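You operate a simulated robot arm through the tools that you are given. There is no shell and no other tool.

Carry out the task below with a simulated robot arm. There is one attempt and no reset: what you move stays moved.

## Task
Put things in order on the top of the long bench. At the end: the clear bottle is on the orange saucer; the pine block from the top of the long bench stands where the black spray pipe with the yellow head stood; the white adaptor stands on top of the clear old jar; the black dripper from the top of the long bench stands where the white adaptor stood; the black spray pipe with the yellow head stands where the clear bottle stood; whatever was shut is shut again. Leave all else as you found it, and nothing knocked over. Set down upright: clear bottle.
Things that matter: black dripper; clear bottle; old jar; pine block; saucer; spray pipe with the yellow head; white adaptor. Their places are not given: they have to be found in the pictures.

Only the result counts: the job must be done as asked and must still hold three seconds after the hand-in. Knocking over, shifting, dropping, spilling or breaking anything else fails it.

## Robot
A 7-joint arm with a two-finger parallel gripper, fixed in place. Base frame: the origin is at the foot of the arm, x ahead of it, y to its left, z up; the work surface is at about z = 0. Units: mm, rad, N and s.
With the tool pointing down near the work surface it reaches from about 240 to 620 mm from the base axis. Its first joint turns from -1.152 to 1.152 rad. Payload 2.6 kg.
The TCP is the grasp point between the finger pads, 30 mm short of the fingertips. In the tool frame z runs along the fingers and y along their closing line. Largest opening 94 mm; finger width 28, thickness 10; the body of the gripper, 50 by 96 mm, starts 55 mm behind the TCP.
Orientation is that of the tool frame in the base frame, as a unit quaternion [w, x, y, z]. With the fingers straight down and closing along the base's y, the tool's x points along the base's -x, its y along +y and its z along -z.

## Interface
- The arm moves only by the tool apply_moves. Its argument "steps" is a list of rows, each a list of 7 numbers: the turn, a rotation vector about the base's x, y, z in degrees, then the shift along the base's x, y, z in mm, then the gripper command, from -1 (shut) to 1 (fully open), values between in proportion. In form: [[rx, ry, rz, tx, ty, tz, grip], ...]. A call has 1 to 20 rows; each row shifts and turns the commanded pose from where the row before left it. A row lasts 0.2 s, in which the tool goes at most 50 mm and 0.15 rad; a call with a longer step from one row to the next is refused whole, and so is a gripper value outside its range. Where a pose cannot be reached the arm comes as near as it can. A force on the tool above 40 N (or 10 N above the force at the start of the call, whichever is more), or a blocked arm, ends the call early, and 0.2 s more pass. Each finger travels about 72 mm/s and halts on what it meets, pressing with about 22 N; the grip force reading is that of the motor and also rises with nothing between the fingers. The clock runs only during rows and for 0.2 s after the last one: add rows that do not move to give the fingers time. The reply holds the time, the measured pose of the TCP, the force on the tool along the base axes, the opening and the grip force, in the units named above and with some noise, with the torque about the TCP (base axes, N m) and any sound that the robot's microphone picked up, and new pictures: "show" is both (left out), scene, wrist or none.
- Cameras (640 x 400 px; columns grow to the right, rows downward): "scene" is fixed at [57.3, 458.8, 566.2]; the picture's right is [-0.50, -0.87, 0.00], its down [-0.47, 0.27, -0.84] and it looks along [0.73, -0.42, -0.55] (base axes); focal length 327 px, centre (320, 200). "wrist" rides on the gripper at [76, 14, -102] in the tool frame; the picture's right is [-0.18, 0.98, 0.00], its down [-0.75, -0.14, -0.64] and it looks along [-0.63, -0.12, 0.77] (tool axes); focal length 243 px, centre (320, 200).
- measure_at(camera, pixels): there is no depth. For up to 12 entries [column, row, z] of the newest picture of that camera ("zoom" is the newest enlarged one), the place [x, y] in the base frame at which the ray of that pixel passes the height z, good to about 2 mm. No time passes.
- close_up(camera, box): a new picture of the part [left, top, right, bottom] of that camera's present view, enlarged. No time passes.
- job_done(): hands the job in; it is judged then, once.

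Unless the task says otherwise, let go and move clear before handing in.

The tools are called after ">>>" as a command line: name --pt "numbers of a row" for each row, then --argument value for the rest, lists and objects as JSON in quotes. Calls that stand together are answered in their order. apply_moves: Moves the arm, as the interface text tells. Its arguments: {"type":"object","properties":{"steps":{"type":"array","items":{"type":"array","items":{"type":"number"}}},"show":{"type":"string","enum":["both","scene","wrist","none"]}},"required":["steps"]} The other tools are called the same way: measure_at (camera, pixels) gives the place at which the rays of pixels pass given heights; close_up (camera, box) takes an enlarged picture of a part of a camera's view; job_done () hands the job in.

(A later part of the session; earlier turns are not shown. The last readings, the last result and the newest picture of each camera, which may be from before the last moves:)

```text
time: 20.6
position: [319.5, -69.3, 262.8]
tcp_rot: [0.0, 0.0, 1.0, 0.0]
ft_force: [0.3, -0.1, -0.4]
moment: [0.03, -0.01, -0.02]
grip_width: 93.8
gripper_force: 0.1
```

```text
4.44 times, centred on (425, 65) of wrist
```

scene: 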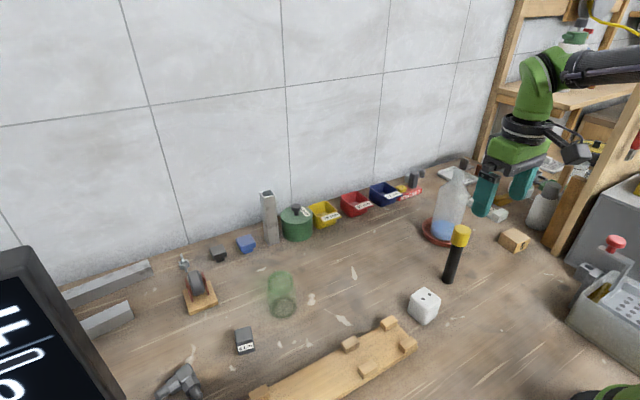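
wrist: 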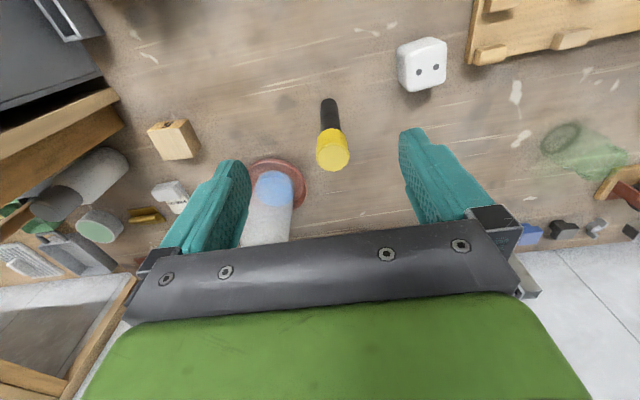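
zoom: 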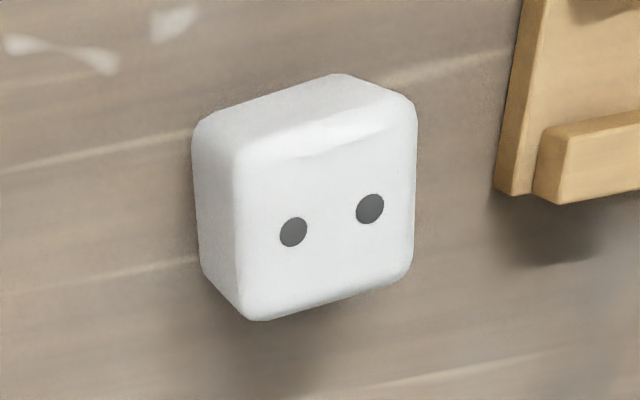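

The pipe axis is at about (371.5,-65.5), with its top near z=143, a 35 mm head and a 27 mm tube. I'll move over it and check the alignment before descending.

>>> apply_moves --pt "0 0 0 26 2 -10 1" --pt "0 0 0 26 2 -20 1" --pt "0 0 0 0 0 -20 1" --pt "0 0 0 0 0 0 1"

>>> close_up --camera "wrist" --box '[270, 60, 380, 200]'

```text
time: 21.6
position: [372.6, -64.4, 212.9]
tcp_rot: [0.0, 0.0, 1.0, 0.0]
ft_force: [-0.1, -0.2, -0.6]
moment: [-0.02, 0.04, -0.03]
grip_width: 93.8
gripper_force: 0.0
```

scene: 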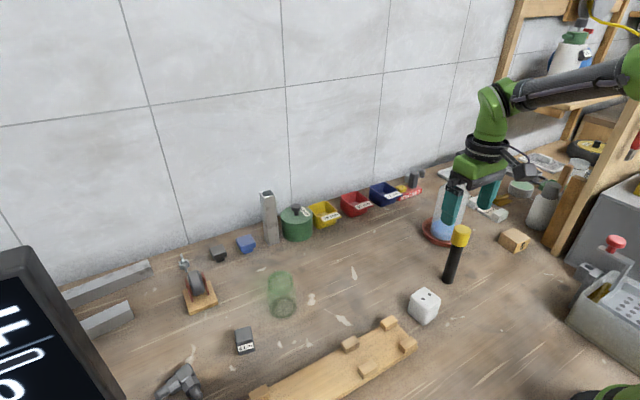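
wrist: 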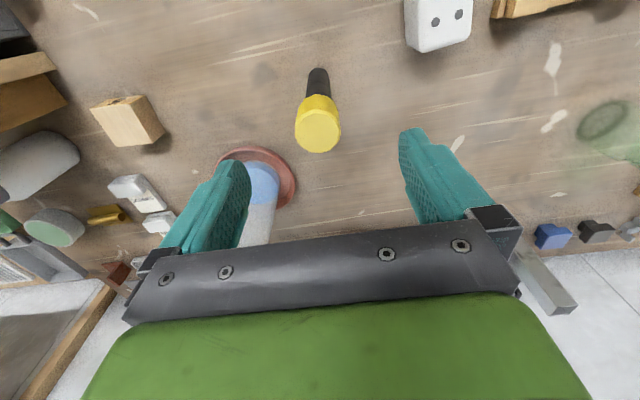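

```text
2.86 times, centred on (325, 130) of wrist
```

zoom: 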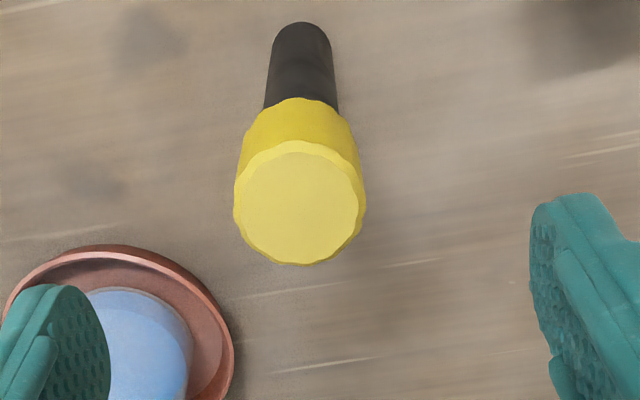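

The head top is at about (318,131) in the wrist view. A quick measurement at z=143 will confirm its alignment with the tool.

>>> measure_at --camera "wrist" --pixels '[[318, 131, 135], [318, 131, 140], [318, 131, 145], [318, 69, 0], [296, 130, 143], [340.5, 130, 143]]'

```text
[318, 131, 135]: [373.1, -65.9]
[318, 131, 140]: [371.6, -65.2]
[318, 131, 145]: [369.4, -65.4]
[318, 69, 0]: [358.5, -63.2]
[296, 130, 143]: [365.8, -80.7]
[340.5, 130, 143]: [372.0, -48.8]
```

The head is centred at (371,-65.5) and about 32.5 mm across. I'll descend to z≈126 and close on it in stages.

>>> apply_moves --pt "0 0 0 -1 -1 -35 1" --pt "0 0 0 0 0 -30 1" --pt "0 0 0 0 0 -22 1" --pt "0 0 0 0 0 0 1" --pt "0 0 0 0 0 0 -0.1" --pt "0 0 0 0 0 0 -0.1" --pt "0 0 0 0 0 0 -0.1" --pt "0 0 0 0 0 0 -0.4" --pt "0 0 0 0 0 0 -1" --pt "0 0 0 0 0 0 -1" --pt "0 0 0 0 0 0 -1"

>>> close_up --camera "scene" --box '[420, 180, 520, 295]'

```text
time: 24.0
position: [371.7, -65.7, 126.2]
tcp_rot: [0.0, 0.0, 1.0, 0.0]
ft_force: [-0.6, -1.0, -0.3]
moment: [-0.01, -0.02, 0.0]
grip_width: 33.1
gripper_force: 21.8
```

scene: 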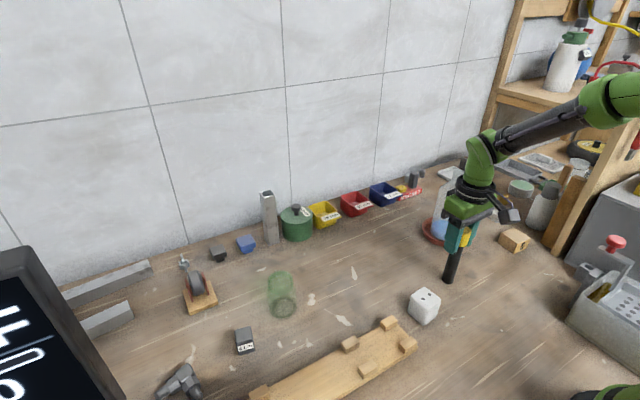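
wrist: 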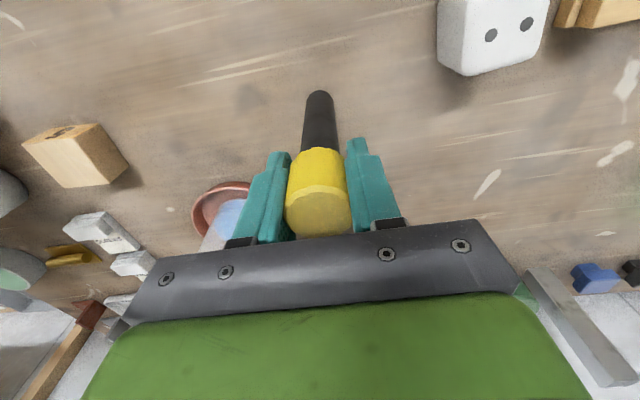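

```text
3.48 times, centred on (470, 238) of scene
```

zoom: 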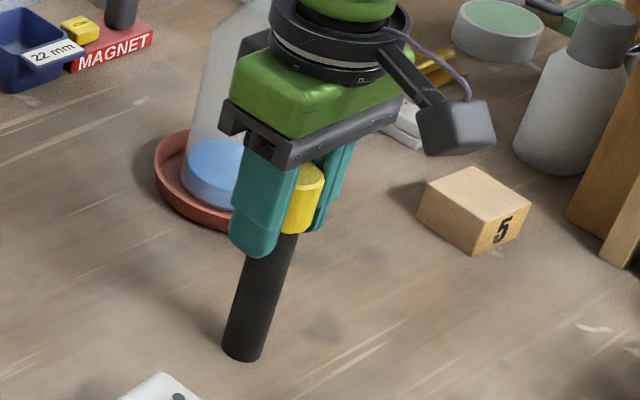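

The pipe head is gripped at 33 mm with TCP z=126.2. I'll lift 60 mm and carry it to where the bottle stood, near (510.5,176).

>>> apply_moves --pt "0 0 0 0 0 5 -1" --pt "0 0 0 0 0 20 -1" --pt "0 0 0 0 0 35 -1" --pt "0 0 0 10 18 0 -1" --pt "0 0 0 15 26 0 -1" --pt "0 0 0 18 31 0 -1" --pt "0 0 0 18 31 0 -1" --pt "0 0 0 18 31 0 -1" --pt "0 0 0 18 31 0 -1" --pt "0 0 0 18 31 0 -1" --pt "0 0 0 14 25 0 -1" --pt "0 0 0 9.8 17.7 0 -1" --pt "0 0 0 0 0 0 -1" --pt "0 0 0 0 0 0 -1"

>>> close_up --camera "scene" --box '[260, 140, 400, 310]'

```text
time: 27.0
position: [508.9, 175.8, 184.2]
tcp_rot: [-0.001, 0.0, 1.0, 0.0]
ft_force: [-0.1, 0.8, -0.6]
moment: [0.0, -0.01, -0.01]
grip_width: 33.0
gripper_force: 22.1
```

scene: 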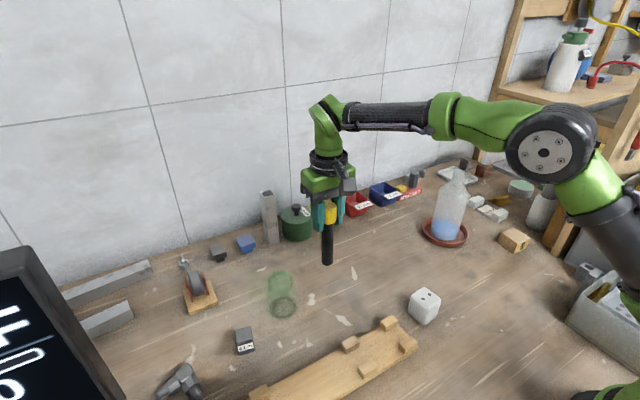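
wrist: 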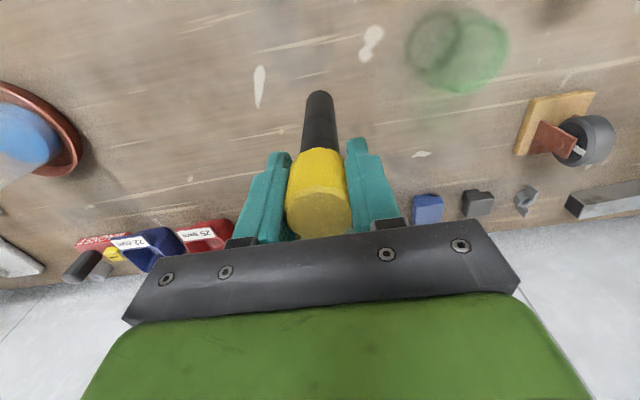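

```text
2.35 times, centred on (330, 225) of scene
```

zoom: 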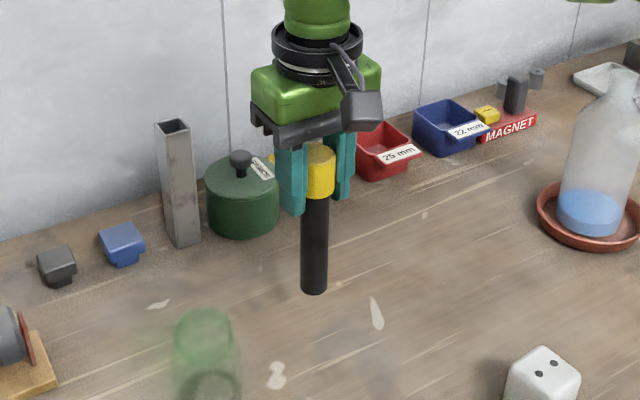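

The pipe hangs straight at (508.9,175.8). I'll nudge it forward 1.5 mm and lower it to just above the bench.

>>> apply_moves --pt "0 0 0 1.5 0 -20 -1" --pt "0 0 0 0 0 -20 -1" --pt "0 0 0 0 0 -12 -1" --pt "0 0 0 0 0 -3 -1" --pt "0 0 0 0 0 0 -1" --show "none"

```text
time: 28.2
position: [510.1, 175.5, 130.8]
tcp_rot: [0.0, 0.0, 1.0, 0.0]
ft_force: [-0.4, 1.0, -0.8]
moment: [0.0, -0.02, -0.02]
grip_width: 33.1
gripper_force: 21.7
```

>>> apply_moves --pt "0 0 0 0 0 -1.5 -1" --pt "0 0 0 0 0 -1.5 -1" --pt "0 0 0 0 0 -1 -1" --pt "0 0 0 0 0 0 -1" --show "none"

```text
time: 29.2
position: [511.9, 176.5, 127.3]
tcp_rot: [0.0, 0.001, 1.0, -0.001]
ft_force: [-0.7, -0.2, -1.3]
moment: [0.02, 0.02, 0.02]
grip_width: 33.1
gripper_force: 22.4
```

>>> apply_moves --pt "0 0 0 0 0 -0.7 -1" --pt "0 0 0 0 0 -0.6 -1" --pt "0 0 0 0 0 0 -1" --show "none"

```text
time: 30.0
position: [510.6, 176.1, 126.6]
tcp_rot: [0.002, 0.0, 1.0, 0.0]
ft_force: [-2.5, -1.3, 5.9]
moment: [-0.2, 0.3, 0.07]
grip_width: 33.1
gripper_force: 22.2
```

A 5.9 N contact at z=126.6 means the pipe foot is on the bench at (510.6,176.1). I'll release gently and rise clear.

>>> apply_moves --pt "0 0 0 0 0 0 -0.15" --pt "0 0 0 0 0 0 0.3" --pt "0 0 0 0 0 0 1" --pt "0 0 0 0 0 0 1" --pt "0 0 0 0 0 20 1" --pt "0 0 0 0 0 40 1" --pt "0 0 0 0 0 40 1" --pt "0 0 0 0 0 0 1"

>>> close_up --camera "scene" --box '[260, 140, 400, 310]'

>>> close_up --camera "wrist" --box '[260, 0, 500, 180]'

```text
time: 31.8
position: [509.5, 175.8, 227.0]
tcp_rot: [0.0, 0.0, 1.0, 0.0]
ft_force: [0.1, -0.4, 0.1]
moment: [0.01, 0.0, 0.02]
grip_width: 94.1
gripper_force: 0.0
```

scene: 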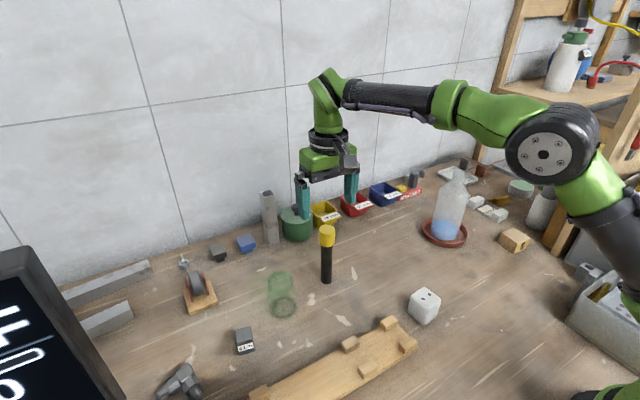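
wrist: 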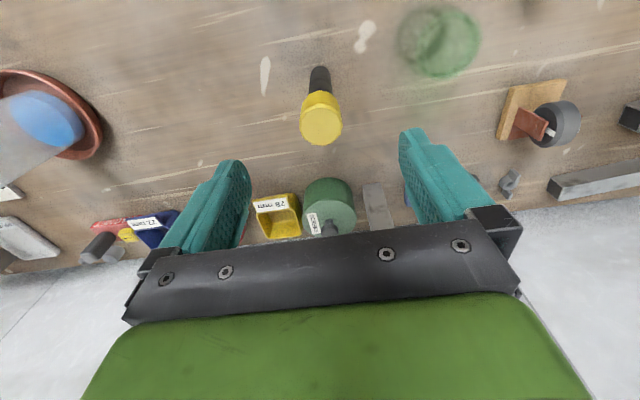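

```text
2.35 times, centred on (330, 225) of scene
```

zoom: 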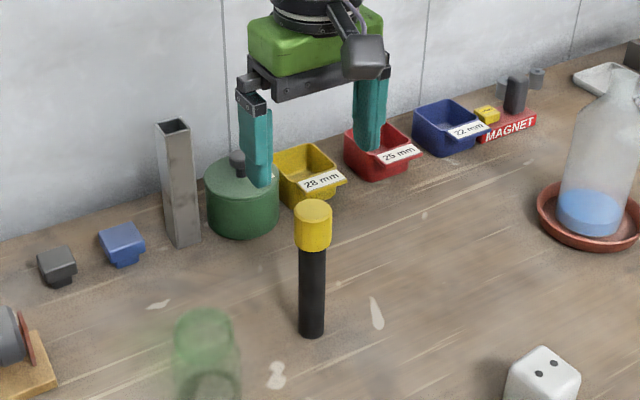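

```text
2.22 times, centred on (380, 90) of wrist
```

zoom: 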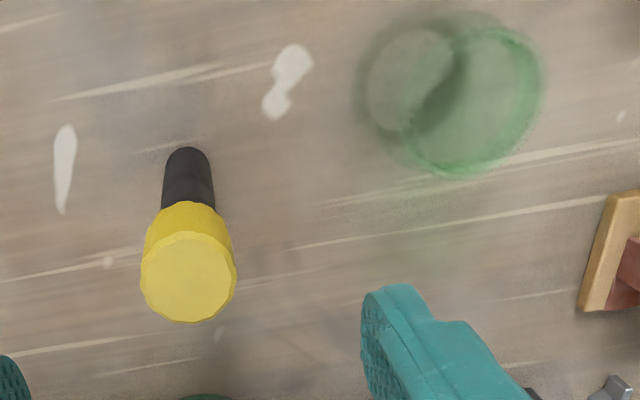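

The pipe stands upright on the bottle's old spot. While I'm nearby, I'll look closely at the jar to see whether its top is closed and flat.

>>> apply_moves --pt "0 0 0 -30 40 0 1" --pt "0 0 0 -30 40 0 1" --pt "0 0 0 -30 40 -15 1" --pt "0 0 0 0 0 -20 1" --pt "0 0 0 0 0 0 1"

>>> close_up --camera "wrist" --box '[260, 60, 400, 200]'

```text
refused: row 3 steps farther than a row can; nothing moved
```

```text
2.86 times, centred on (330, 130) of wrist
```

zoom: 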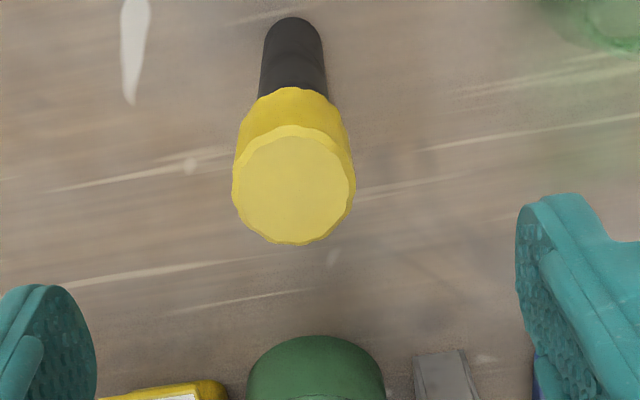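

The call was refused because row 3 was longer than 50 mm. I'll resend the same move split into shorter rows.

>>> apply_moves --pt "0 0 0 -30 38 0 1" --pt "0 0 0 -30 38 0 1" --pt "0 0 0 -30 38 0 1" --pt "0 0 0 0 6 -25 1" --pt "0 0 0 0 0 -15 1" --pt "0 0 0 0 0 0 1"

>>> close_up --camera "wrist" --box '[260, 40, 400, 180]'

```text
time: 33.2
position: [420.6, 296.1, 186.6]
tcp_rot: [0.0, 0.0, 1.0, 0.001]
ft_force: [-0.5, 0.0, 0.7]
moment: [0.01, -0.02, 0.0]
grip_width: 93.9
gripper_force: 0.1
```

scene: 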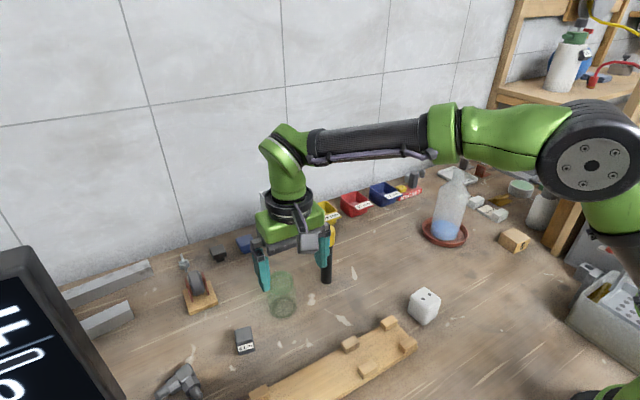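
wrist: 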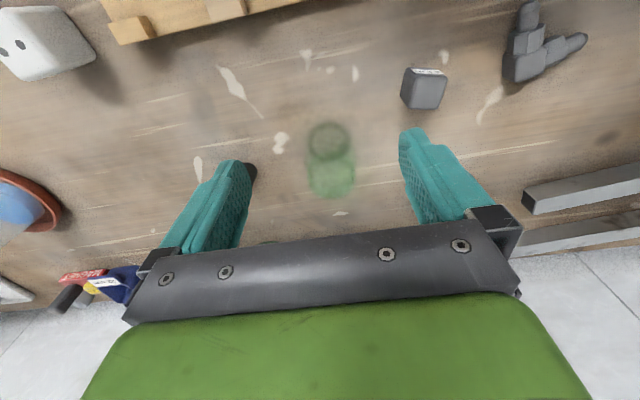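

```text
2.86 times, centred on (330, 110) of wrist
```

zoom: 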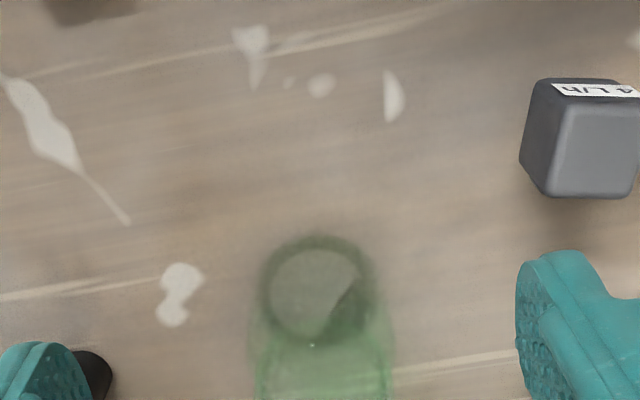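

The jar's lower ring is near (328,142) and its top near (331,175) in the wrist view. I'll zoom in on it further.

>>> close_up --camera "wrist" --box '[295, 115, 365, 205]'

>>> close_up --camera "scene" --box '[255, 260, 310, 325]'

>>> close_up --camera "wrist" --box '[380, 50, 470, 130]'

```text
4.44 times, centred on (330, 160) of wrist
```

zoom: 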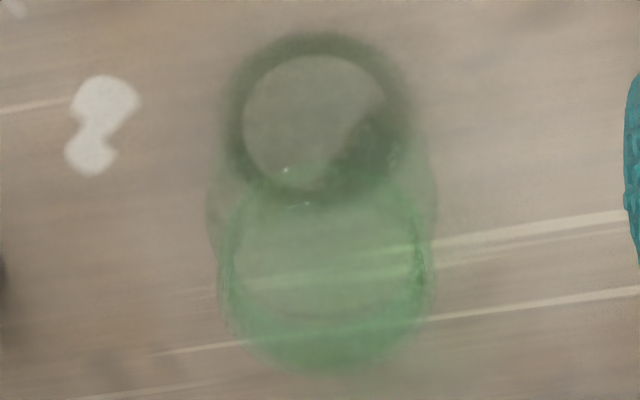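

```text
6.15 times, centred on (282, 292) of scene
```

zoom: 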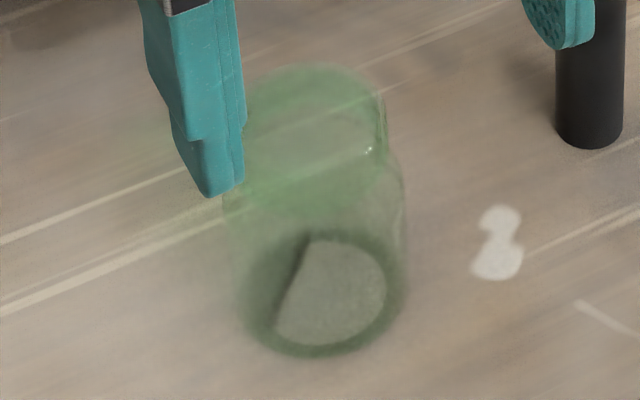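

```text
5.00 times, centred on (425, 90) of wrist
```

zoom: 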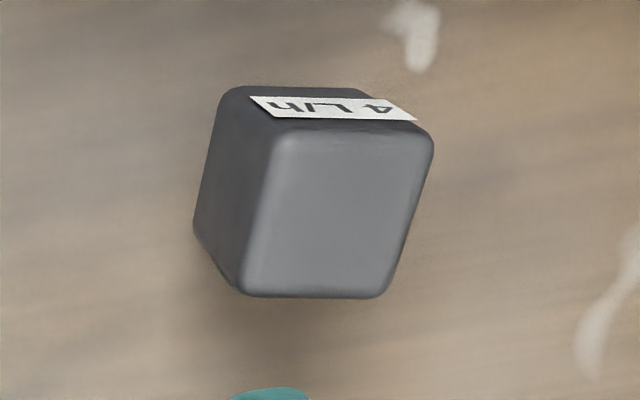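

The jar has a narrower top section, about 48 mm wide and either lid or neck, over a body about 57 mm wide. I'll triangulate its top centre from wrist (331.5,179.7) and scene (280.7,278).

>>> measure_at --camera "wrist" --pixels '[[331.5, 179.7, 70], [331.5, 179.7, 80], [331.5, 179.7, 90], [331.5, 179.7, 100], [307.1, 178, 85], [355.2, 178, 85], [332.3, 199.4, 85], [329.5, 141, 0], [310, 142, 0], [350, 142, 0]]'

>>> measure_at --camera "scene" --pixels '[[280.7, 278, 70], [280.7, 278, 80], [280.7, 278, 90], [280.7, 278, 100], [283, 305, 0], [269.2, 279, 85], [293.1, 279, 85], [283, 317.5, 0]]'

>>> measure_at --camera "wrist" --pixels '[[417, 77, 35], [447, 77, 35], [439, 108, 35], [411, 108, 35], [401, 96, 0], [409, 109, 0], [405, 68, 35]]'

```text
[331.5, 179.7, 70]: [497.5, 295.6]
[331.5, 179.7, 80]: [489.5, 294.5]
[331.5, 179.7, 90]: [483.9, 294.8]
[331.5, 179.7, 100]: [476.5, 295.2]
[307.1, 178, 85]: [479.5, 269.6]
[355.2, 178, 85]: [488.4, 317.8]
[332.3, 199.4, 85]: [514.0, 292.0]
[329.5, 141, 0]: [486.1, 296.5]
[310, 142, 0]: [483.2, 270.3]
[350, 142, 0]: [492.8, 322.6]
```

```text
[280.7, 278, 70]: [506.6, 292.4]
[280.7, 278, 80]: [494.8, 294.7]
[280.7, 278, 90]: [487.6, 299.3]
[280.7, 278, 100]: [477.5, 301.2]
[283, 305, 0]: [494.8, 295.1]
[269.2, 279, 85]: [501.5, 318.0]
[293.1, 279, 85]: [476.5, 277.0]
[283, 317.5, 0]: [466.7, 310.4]
```

```text
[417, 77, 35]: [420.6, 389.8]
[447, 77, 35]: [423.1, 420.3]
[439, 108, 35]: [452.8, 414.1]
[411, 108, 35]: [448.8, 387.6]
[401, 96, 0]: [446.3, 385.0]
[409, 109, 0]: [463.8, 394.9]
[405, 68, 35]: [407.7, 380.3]
```

The jar's top centre is about (489.5,296) at z≈80–88, so I can place the adaptor there and use contact to find the height. Next is the pine block, so I'll check the clearance to the shelf post and nearby items first.

>>> measure_at --camera "scene" --pixels '[[548, 256, 0], [541, 227, 0], [530, 222, 0], [560, 262, 0], [502, 217, 0], [492, 221, 0], [575, 280, 0]]'

>>> apply_moves --pt "0 0 0 -10 -30 35 1" --pt "0 0 0 -10 -48 0 1" --pt "0 0 0 -10 -48 0 1" --pt "0 0 0 -10 -48 0 1" --pt "0 0 0 -10 -48 0 1" --pt "0 0 0 -10 -48 0 1" --pt "0 0 0 -10 -48 0 1" --pt "0 0 0 -10 -48 0 1" --pt "0 0 0 -10 -48 0 1" --pt "0 0 0 -10 -48 0 1" --pt "0 0 0 -10 -48 0 1" --pt "0 0 0 -10 -48 0 1" --pt "0 0 0 0 -39 0 1" --pt "0 0 0 0 0 0 1"

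```text
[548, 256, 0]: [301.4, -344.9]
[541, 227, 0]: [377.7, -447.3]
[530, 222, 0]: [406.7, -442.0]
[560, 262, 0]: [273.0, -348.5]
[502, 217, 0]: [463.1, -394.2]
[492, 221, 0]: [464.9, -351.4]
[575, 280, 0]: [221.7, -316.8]
```

```text
time: 36.2
position: [300.3, -300.8, 220.5]
tcp_rot: [0.0, 0.0, 1.0, 0.001]
ft_force: [-4.5, 9.2, 0.9]
moment: [-0.55, -0.32, -0.28]
grip_width: 89.4
gripper_force: 0.0
```

scene: 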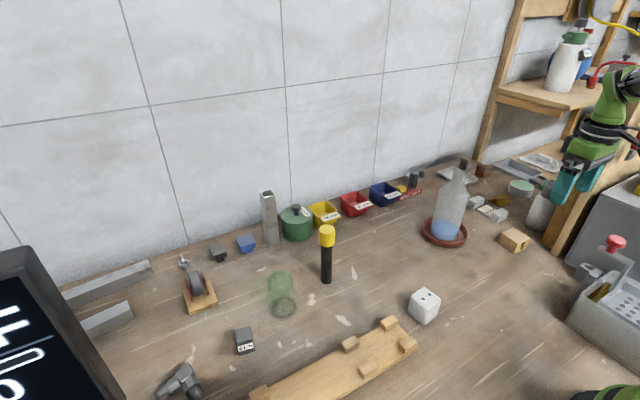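
wrist: 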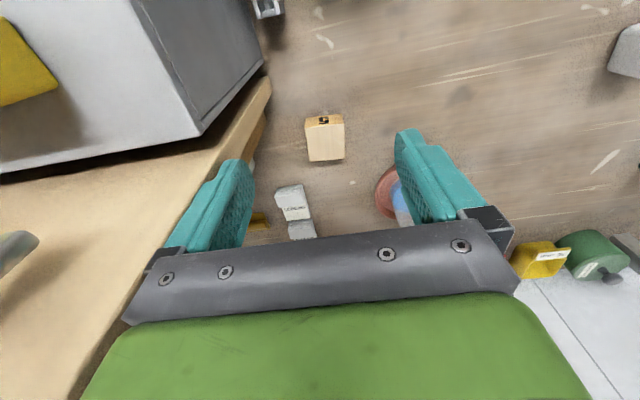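

The reading shows 9 N in y and the opening at 89.4 mm, so the left finger is touching the shelf upright at about y=-350. I'll back off in +y straight away.

>>> apply_moves --pt "0 0 0 0 10 0 1" --pt "0 0 0 0 20 0 1" --pt "0 0 0 0 20 0 1" --pt "0 0 0 0 0 0 1"

>>> close_up --camera "wrist" --box '[200, 0, 440, 220]'

>>> close_up --camera "scene" --box '[460, 80, 640, 320]'

```text
time: 37.2
position: [301.2, -250.9, 219.1]
tcp_rot: [0.001, 0.0, 1.0, 0.0]
ft_force: [0.9, -0.5, 0.1]
moment: [-0.01, -0.03, 0.0]
grip_width: 94.0
gripper_force: 0.1
```

scene: 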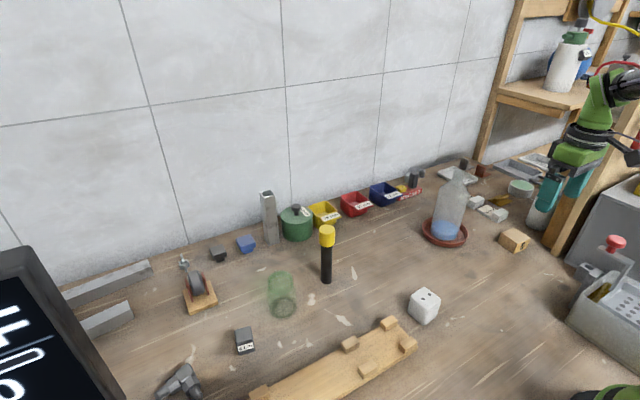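
wrist: 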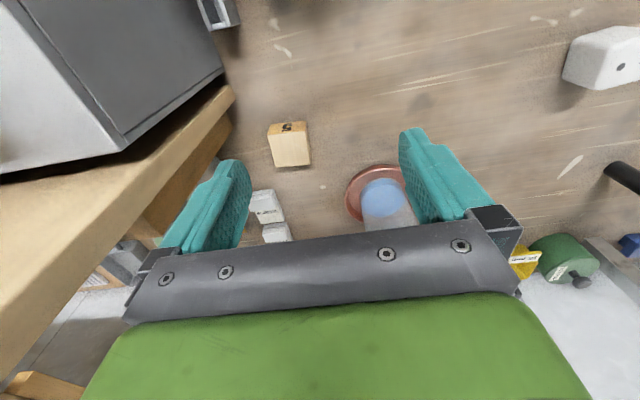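

```text
1.82 times, centred on (320, 110) of wrist
```

zoom: 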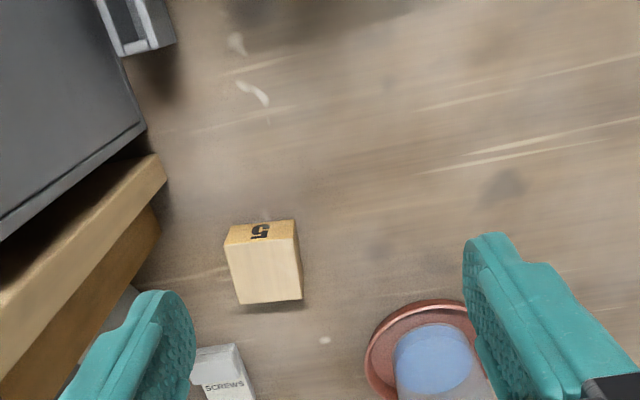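

```text
1.67 times, centred on (550, 200) of scene
```

zoom: 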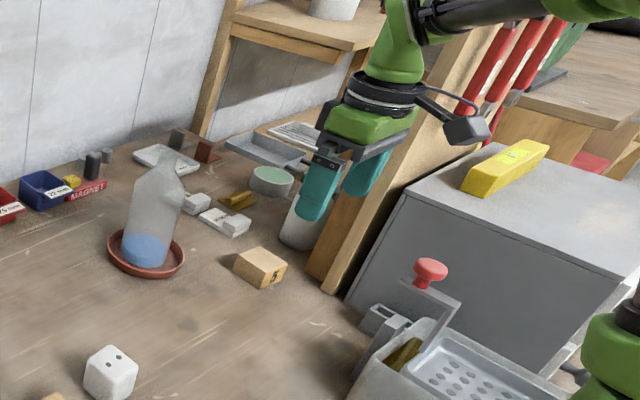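

I'm clear of the panel now, with the force back to zero and the opening at 94. I'll measure the panel's base line and the block corners so I can approach with enough clearance.

>>> measure_at --camera "wrist" --pixels '[[232, 124, 0], [235, 96, 0], [235, 90, 0], [205, 160, 0], [185, 190, 0], [268, 134, 40], [305, 123, 40], [310, 165, 40], [276, 167, 40], [311, 163, 0]]'

>>> close_up --camera "wrist" --box '[150, 60, 330, 220]'

```text
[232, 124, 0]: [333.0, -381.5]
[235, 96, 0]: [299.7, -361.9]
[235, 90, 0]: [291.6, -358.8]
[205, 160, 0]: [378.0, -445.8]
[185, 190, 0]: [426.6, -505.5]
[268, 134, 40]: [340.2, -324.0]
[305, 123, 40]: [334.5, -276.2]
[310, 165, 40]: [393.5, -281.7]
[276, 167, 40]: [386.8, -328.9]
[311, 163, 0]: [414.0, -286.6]
```

```text
2.50 times, centred on (240, 140) of wrist
```

zoom: 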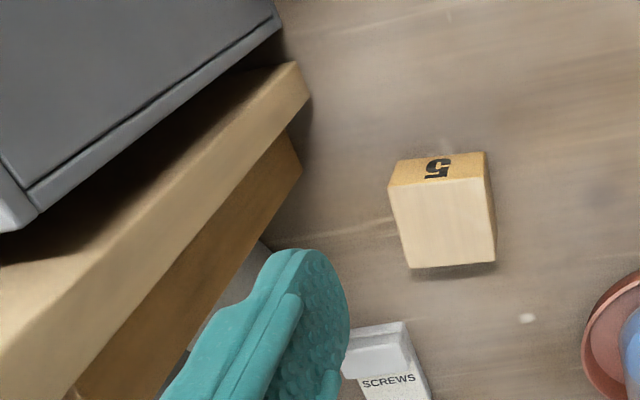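

The panel line runs from about (301,-345) through (333,-381) to (378,-446), so the block at x≈369 can be reached with fingers closing along y. I'll re-measure the block's corners more carefully.

>>> measure_at --camera "wrist" --pixels '[[268, 134.8, 40], [305.6, 131.2, 40], [310.4, 164.8, 40], [276.8, 167.2, 40], [271, 124, 0], [306, 121, 0], [268, 134.8, 35], [305.6, 131.2, 35], [310.4, 164.8, 35], [276.8, 167.2, 35], [311, 160, 0]]'

>>> measure_at --camera "scene" --pixels '[[499, 235, 40], [512, 245, 40], [530, 237, 40], [515, 228, 40], [499, 243, 0], [512.5, 253, 0], [528.5, 244, 0]]'

>>> close_up --camera "scene" --box '[485, 215, 545, 265]'

```text
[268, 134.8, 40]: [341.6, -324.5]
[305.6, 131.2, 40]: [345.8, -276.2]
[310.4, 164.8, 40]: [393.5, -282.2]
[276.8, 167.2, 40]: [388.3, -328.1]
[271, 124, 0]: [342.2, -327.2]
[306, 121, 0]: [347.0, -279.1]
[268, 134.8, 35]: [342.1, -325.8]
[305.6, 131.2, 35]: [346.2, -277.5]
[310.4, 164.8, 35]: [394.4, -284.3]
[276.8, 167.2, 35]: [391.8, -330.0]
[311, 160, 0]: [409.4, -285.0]
```

```text
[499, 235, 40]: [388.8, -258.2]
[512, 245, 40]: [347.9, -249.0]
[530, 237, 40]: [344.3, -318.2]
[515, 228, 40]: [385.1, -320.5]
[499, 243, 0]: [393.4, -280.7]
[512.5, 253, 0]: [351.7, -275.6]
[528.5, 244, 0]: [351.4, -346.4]
```

```text
8.00 times, centred on (515, 240) of scene
```

zoom: 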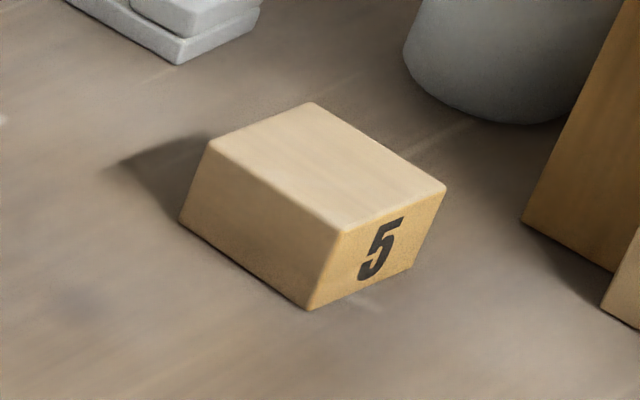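

The block's top looks a little lower than 40 mm. I'll check its height using the matching corners in the scene view.

>>> measure_at --camera "scene" --pixels '[[513.5, 253.8, 0], [497.5, 242.8, 0], [526.5, 249, 0], [517.8, 244.1, 25], [517.8, 244.1, 30], [517.8, 244.1, 35], [501.1, 233.1, 30], [530.8, 238.3, 30], [513.8, 227.9, 30]]'

>>> measure_at --camera "wrist" --pixels '[[268, 134.8, 30], [305.6, 131.2, 30], [310.4, 164.8, 30], [276.8, 167.2, 30]]'

```text
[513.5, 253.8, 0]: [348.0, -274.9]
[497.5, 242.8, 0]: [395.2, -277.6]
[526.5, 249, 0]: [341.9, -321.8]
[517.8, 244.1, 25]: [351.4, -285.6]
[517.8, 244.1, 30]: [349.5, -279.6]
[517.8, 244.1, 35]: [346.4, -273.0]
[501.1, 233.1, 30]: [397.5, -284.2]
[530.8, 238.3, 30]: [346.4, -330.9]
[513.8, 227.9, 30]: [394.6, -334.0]
```

```text
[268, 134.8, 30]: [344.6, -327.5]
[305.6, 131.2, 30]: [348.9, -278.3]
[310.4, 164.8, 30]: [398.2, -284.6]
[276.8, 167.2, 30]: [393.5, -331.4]
```

The block is 48×48×33 mm, centred near (369.5,-304) and turned about -5.5°. I'll move in x first to stay clear of the panel, then over the block while turning the hand to match.

>>> apply_moves --pt "0 0 0 34 0 0 1" --pt "0 0 -5.5 34 -10 0 1" --pt "0 0 0 0 -22 -20 1" --pt "0 0 0 0 -21 -30 1" --pt "0 0 0 0 0 -30 1" --pt "0 0 0 0 0 0 1"

>>> close_up --camera "wrist" --box '[200, 40, 440, 220]'

>>> close_up --camera "scene" --box '[460, 100, 640, 290]'

```text
time: 38.6
position: [369.0, -303.1, 140.7]
tcp_rot: [0.0, 0.047, 0.999, 0.0]
ft_force: [0.1, -0.6, 0.3]
moment: [0.0, -0.03, -0.01]
grip_width: 94.0
gripper_force: 0.1
```

scene: 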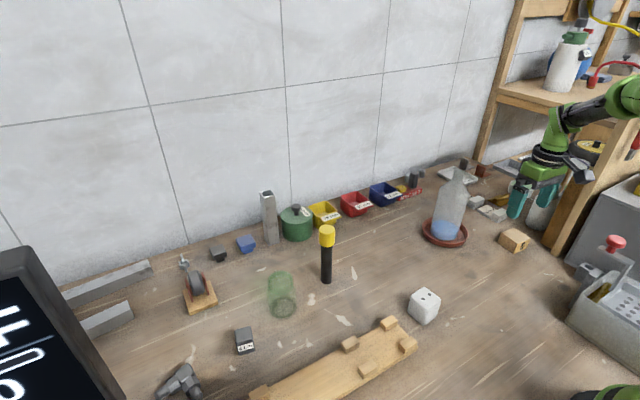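
wrist: 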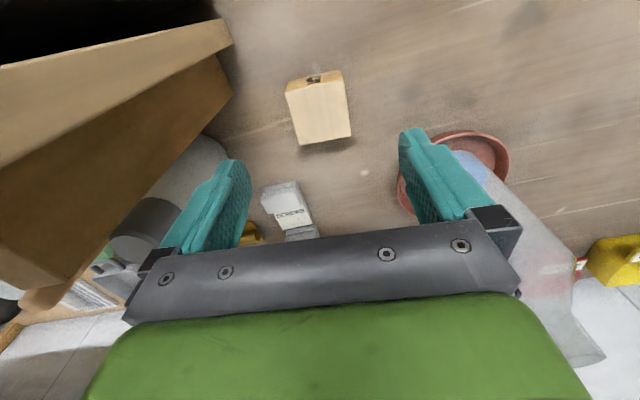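

```text
2.22 times, centred on (320, 130) of wrist
```

zoom: 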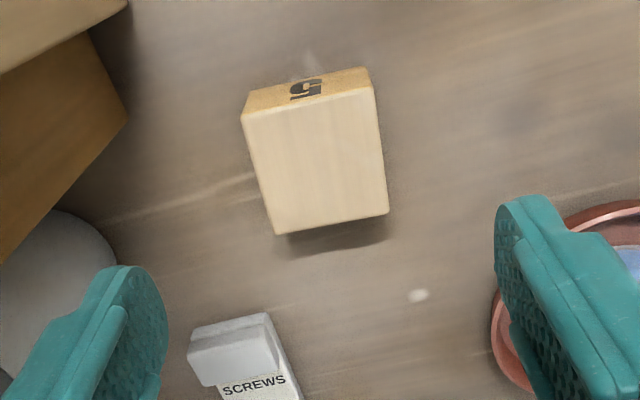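

```text
2.11 times, centred on (550, 195) of scene
```

zoom: 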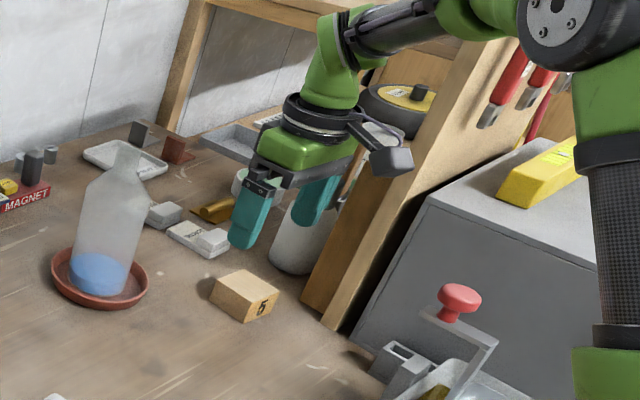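

The hand is at (369,-303) and z=141, with the block below. I'll check the block corners in this view for the final alignment.

>>> measure_at --camera "wrist" --pixels '[[285.4, 90.9, 33], [343.4, 79.6, 33], [350.6, 136.8, 33], [300.7, 145.8, 33], [287.5, 82, 0], [342, 70.5, 0]]'

```text
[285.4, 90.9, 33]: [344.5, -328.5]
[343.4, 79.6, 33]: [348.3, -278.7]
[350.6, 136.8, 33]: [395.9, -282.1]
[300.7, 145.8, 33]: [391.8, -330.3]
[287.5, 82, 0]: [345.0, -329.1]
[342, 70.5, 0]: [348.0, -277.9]
```

The block is centred at (370,-305) and turned about -4.5°, which the hand matches. I'll descend so the tips sit about 5 mm above the bench, then close.

>>> apply_moves --pt "0 0 0 1 -1.8 -35 1" --pt "0 0 0 0 0 -35 1" --pt "0 0 0 0 0 -25 1" --pt "0 0 0 0 0 -10 1" --pt "0 0 0 0 0 0 1" --pt "0 0 0 0 0 0 0.2" --pt "0 0 0 0 0 0 0.2" --pt "0 0 0 0 0 0 0.2" --pt "0 0 0 0 0 0 -0.2" --pt "0 0 0 0 0 0 -1" --pt "0 0 0 0 0 0 -1"

>>> close_up --camera "scene" --box '[460, 130, 600, 290]'

```text
time: 41.0
position: [369.3, -305.0, 36.3]
tcp_rot: [0.0, 0.047, 0.999, 0.0]
ft_force: [1.0, -0.4, 0.1]
moment: [-0.01, -0.03, 0.02]
grip_width: 54.1
gripper_force: 22.1
```

scene: 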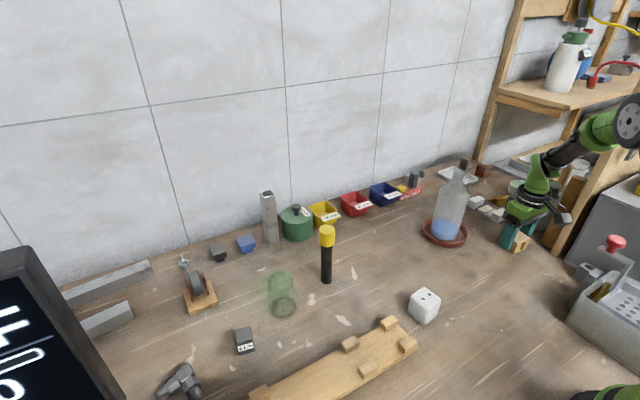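
wrist: 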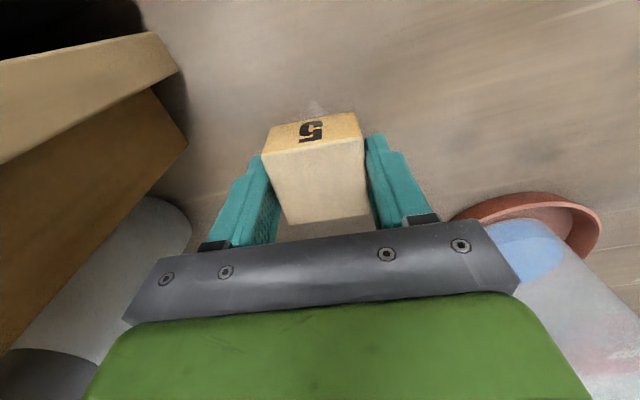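

```text
2.50 times, centred on (530, 210) of scene
```

zoom: 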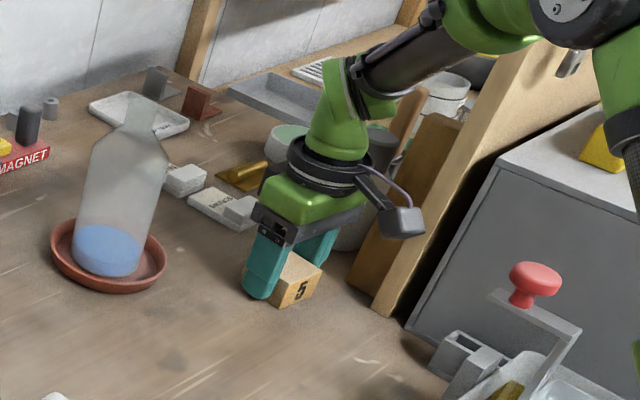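

The grip stopped at 54.1 mm, a bit wider than I measured. I'll look closely at how the block sits between the pads before lifting.

>>> close_up --camera "wrist" --box '[230, 90, 410, 240]'

>>> close_up --camera "scene" --box '[490, 200, 550, 260]'

```text
2.67 times, centred on (320, 165) of wrist
```

zoom: 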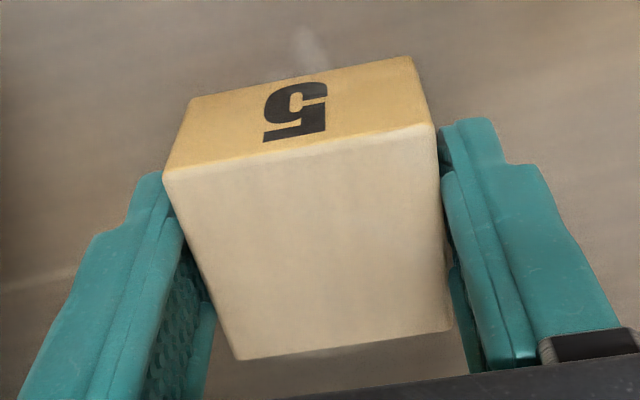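

```text
6.67 times, centred on (520, 230) of scene
```

zoom: 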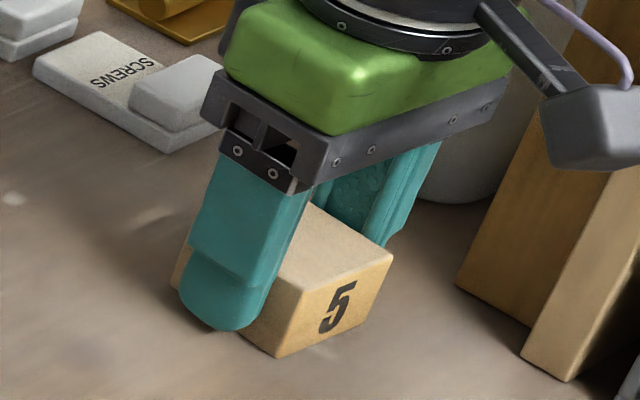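

The block seems to be turned slightly relative to the pads. I'll measure its top corners now to get the actual angle.

>>> measure_at --camera "wrist" --pixels '[[261.9, 155.6, 33], [363.1, 138, 33], [369.5, 213.7, 33], [288.5, 225, 33], [271.5, 127, 0], [353.5, 112, 0], [261.9, 155.6, 36], [363.1, 138, 36]]'

```text
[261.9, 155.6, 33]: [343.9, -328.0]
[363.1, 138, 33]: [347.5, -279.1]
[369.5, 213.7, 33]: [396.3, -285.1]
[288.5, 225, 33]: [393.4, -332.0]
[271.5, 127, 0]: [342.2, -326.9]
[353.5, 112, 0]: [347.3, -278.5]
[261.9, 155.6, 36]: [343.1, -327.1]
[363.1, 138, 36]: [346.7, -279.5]
```

The corners give about -5.5°, which matches the hand, so the block is probably just slightly wider than it looked. I'll do a small test lift and check that it comes up level.

>>> apply_moves --pt "0 0 0 0 0 4 -1" --pt "0 0 0 0 0 8 -1" --pt "0 0 0 0 0 8 -1" --pt "0 0 0 0 0 0 -1"

>>> close_up --camera "scene" --box '[490, 190, 550, 260]'

>>> close_up --camera "wrist" --box '[230, 90, 410, 240]'

```text
time: 42.0
position: [370.1, -305.2, 54.9]
tcp_rot: [0.0, 0.048, 0.999, 0.0]
ft_force: [0.4, -0.3, -1.6]
moment: [-0.02, -0.02, 0.03]
grip_width: 53.6
gripper_force: 21.6
```

scene: 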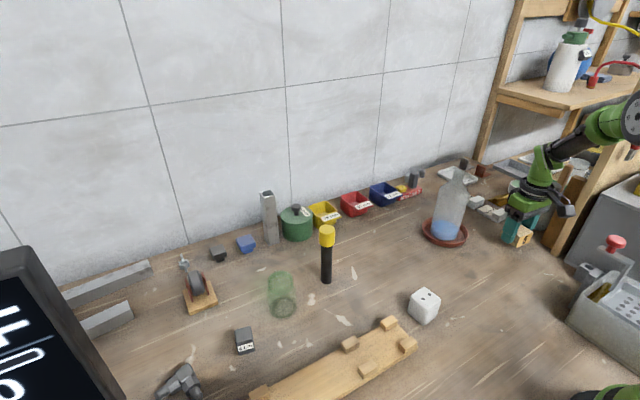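
wrist: 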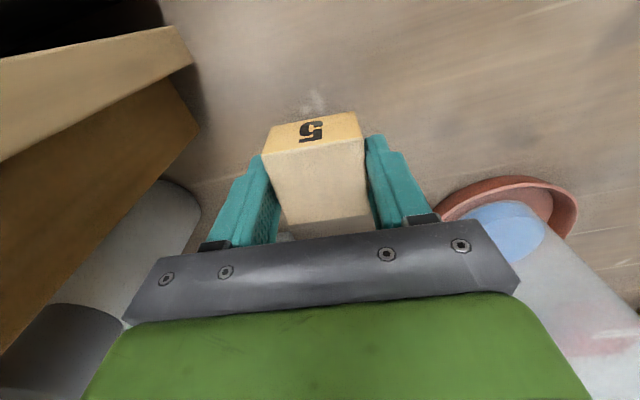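

```text
5.71 times, centred on (520, 225) of scene
```

zoom: 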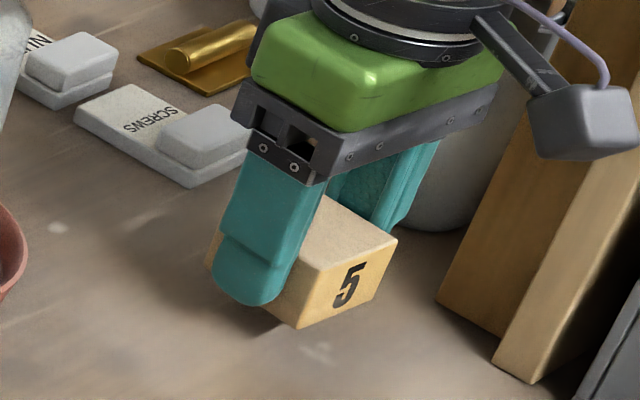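

```text
2.67 times, centred on (320, 165) of wrist
```

zoom: 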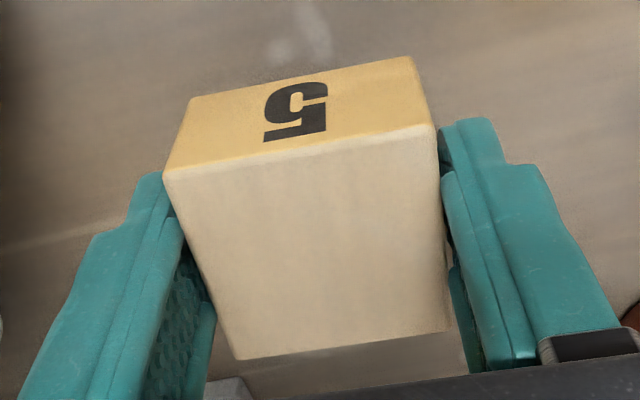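

The block is held level, unchanged relative to the fingers. I'll lift it further and carry it along +y to the pipe's old spot at (371.5,-65.5).

>>> apply_moves --pt "0 0 0 0 0 20 -1" --pt "0 0 0 0 0 25 -1" --pt "0 0 0 0 15 0 -1" --pt "0 0 0 0 30 0 -1" --pt "0 0 0 0 35 0 -1" --pt "0 0 0 0 35 0 -1" --pt "0 0 0 0 35 0 -1" --pt "0 0 0 0 35 0 -1" --pt "0 0 0 0.7 30 0 -1" --pt "0 0 0 0.7 24.7 0 -1" --pt "0 0 0 0 0 0 -1" --pt "0 0 0 0 0 0 -1"

>>> close_up --camera "scene" --box '[390, 170, 530, 310]'

```text
time: 44.6
position: [370.5, -67.7, 100.1]
tcp_rot: [0.0, 0.048, 0.999, 0.0]
ft_force: [0.2, -0.5, -0.8]
moment: [-0.01, 0.01, 0.03]
grip_width: 53.5
gripper_force: 22.7
```

scene: 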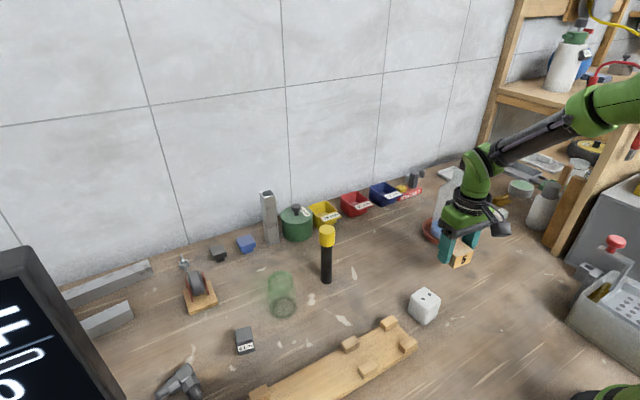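
wrist: 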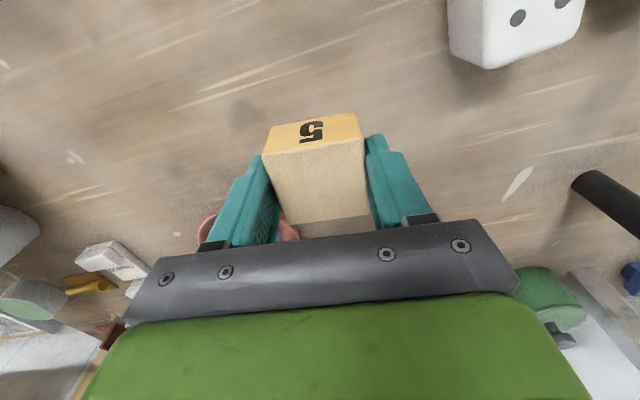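

```text
2.86 times, centred on (460, 240) of scene
```

zoom: 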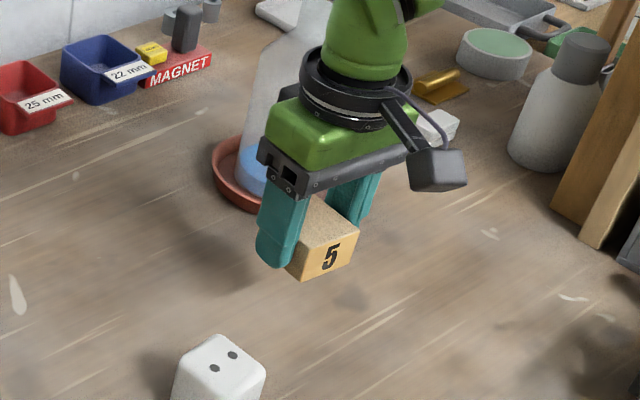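

The block is carried to (370.5,-67.7), so I'll nudge it about 1.5 mm in y. Then I'll lower it to just above the bench.

>>> apply_moves --pt "0 0 0 0.7 1.3 -20 -1" --pt "0 0 0 0 0 -20 -1" --pt "0 0 0 0 0 -15 -1" --pt "0 0 0 0 0 -4 -1" --pt "0 0 0 0 0 0 -1" --show "none"

```text
time: 45.8
position: [372.4, -64.6, 41.0]
tcp_rot: [0.0, 0.048, 0.999, 0.0]
ft_force: [0.6, -0.7, -0.1]
moment: [-0.02, -0.01, 0.0]
grip_width: 53.8
gripper_force: 21.7
```

>>> apply_moves --pt "0 0 0 -0.4 -0.5 -2 -1" --pt "0 0 0 0 0 -1.5 -1" --pt "0 0 0 0 0 -0.7 -1" --pt "0 0 0 0 0 0 -1" --show "none"

```text
time: 46.8
position: [371.2, -65.7, 38.3]
tcp_rot: [-0.001, 0.048, 0.999, 0.0]
ft_force: [0.4, 0.1, -0.6]
moment: [-0.02, 0.0, 0.03]
grip_width: 53.8
gripper_force: 22.1
```

>>> apply_moves --pt "0 0 0 0 0 -0.8 -1" --pt "0 0 0 0 0 -0.8 -1" --pt "0 0 0 0 0 0 -1" --show "none"

```text
time: 47.6
position: [371.3, -65.8, 36.1]
tcp_rot: [0.0, 0.048, 0.999, 0.0]
ft_force: [0.3, 0.1, -0.4]
moment: [0.04, 0.0, 0.0]
grip_width: 53.6
gripper_force: 21.7
```

There's still no contact at z=36.1. I'll step down a little further.

>>> apply_moves --pt "0 0 0 0 0 -0.6 -1" --pt "0 0 0 0 0 -0.4 -1" --pt "0 0 0 0 0 0 -1" --show "none"

```text
time: 48.4
position: [372.5, -64.2, 35.5]
tcp_rot: [0.001, 0.048, 0.999, 0.0]
ft_force: [-2.2, 1.0, 7.7]
moment: [0.0, 0.11, 0.0]
grip_width: 53.4
gripper_force: 21.8
```

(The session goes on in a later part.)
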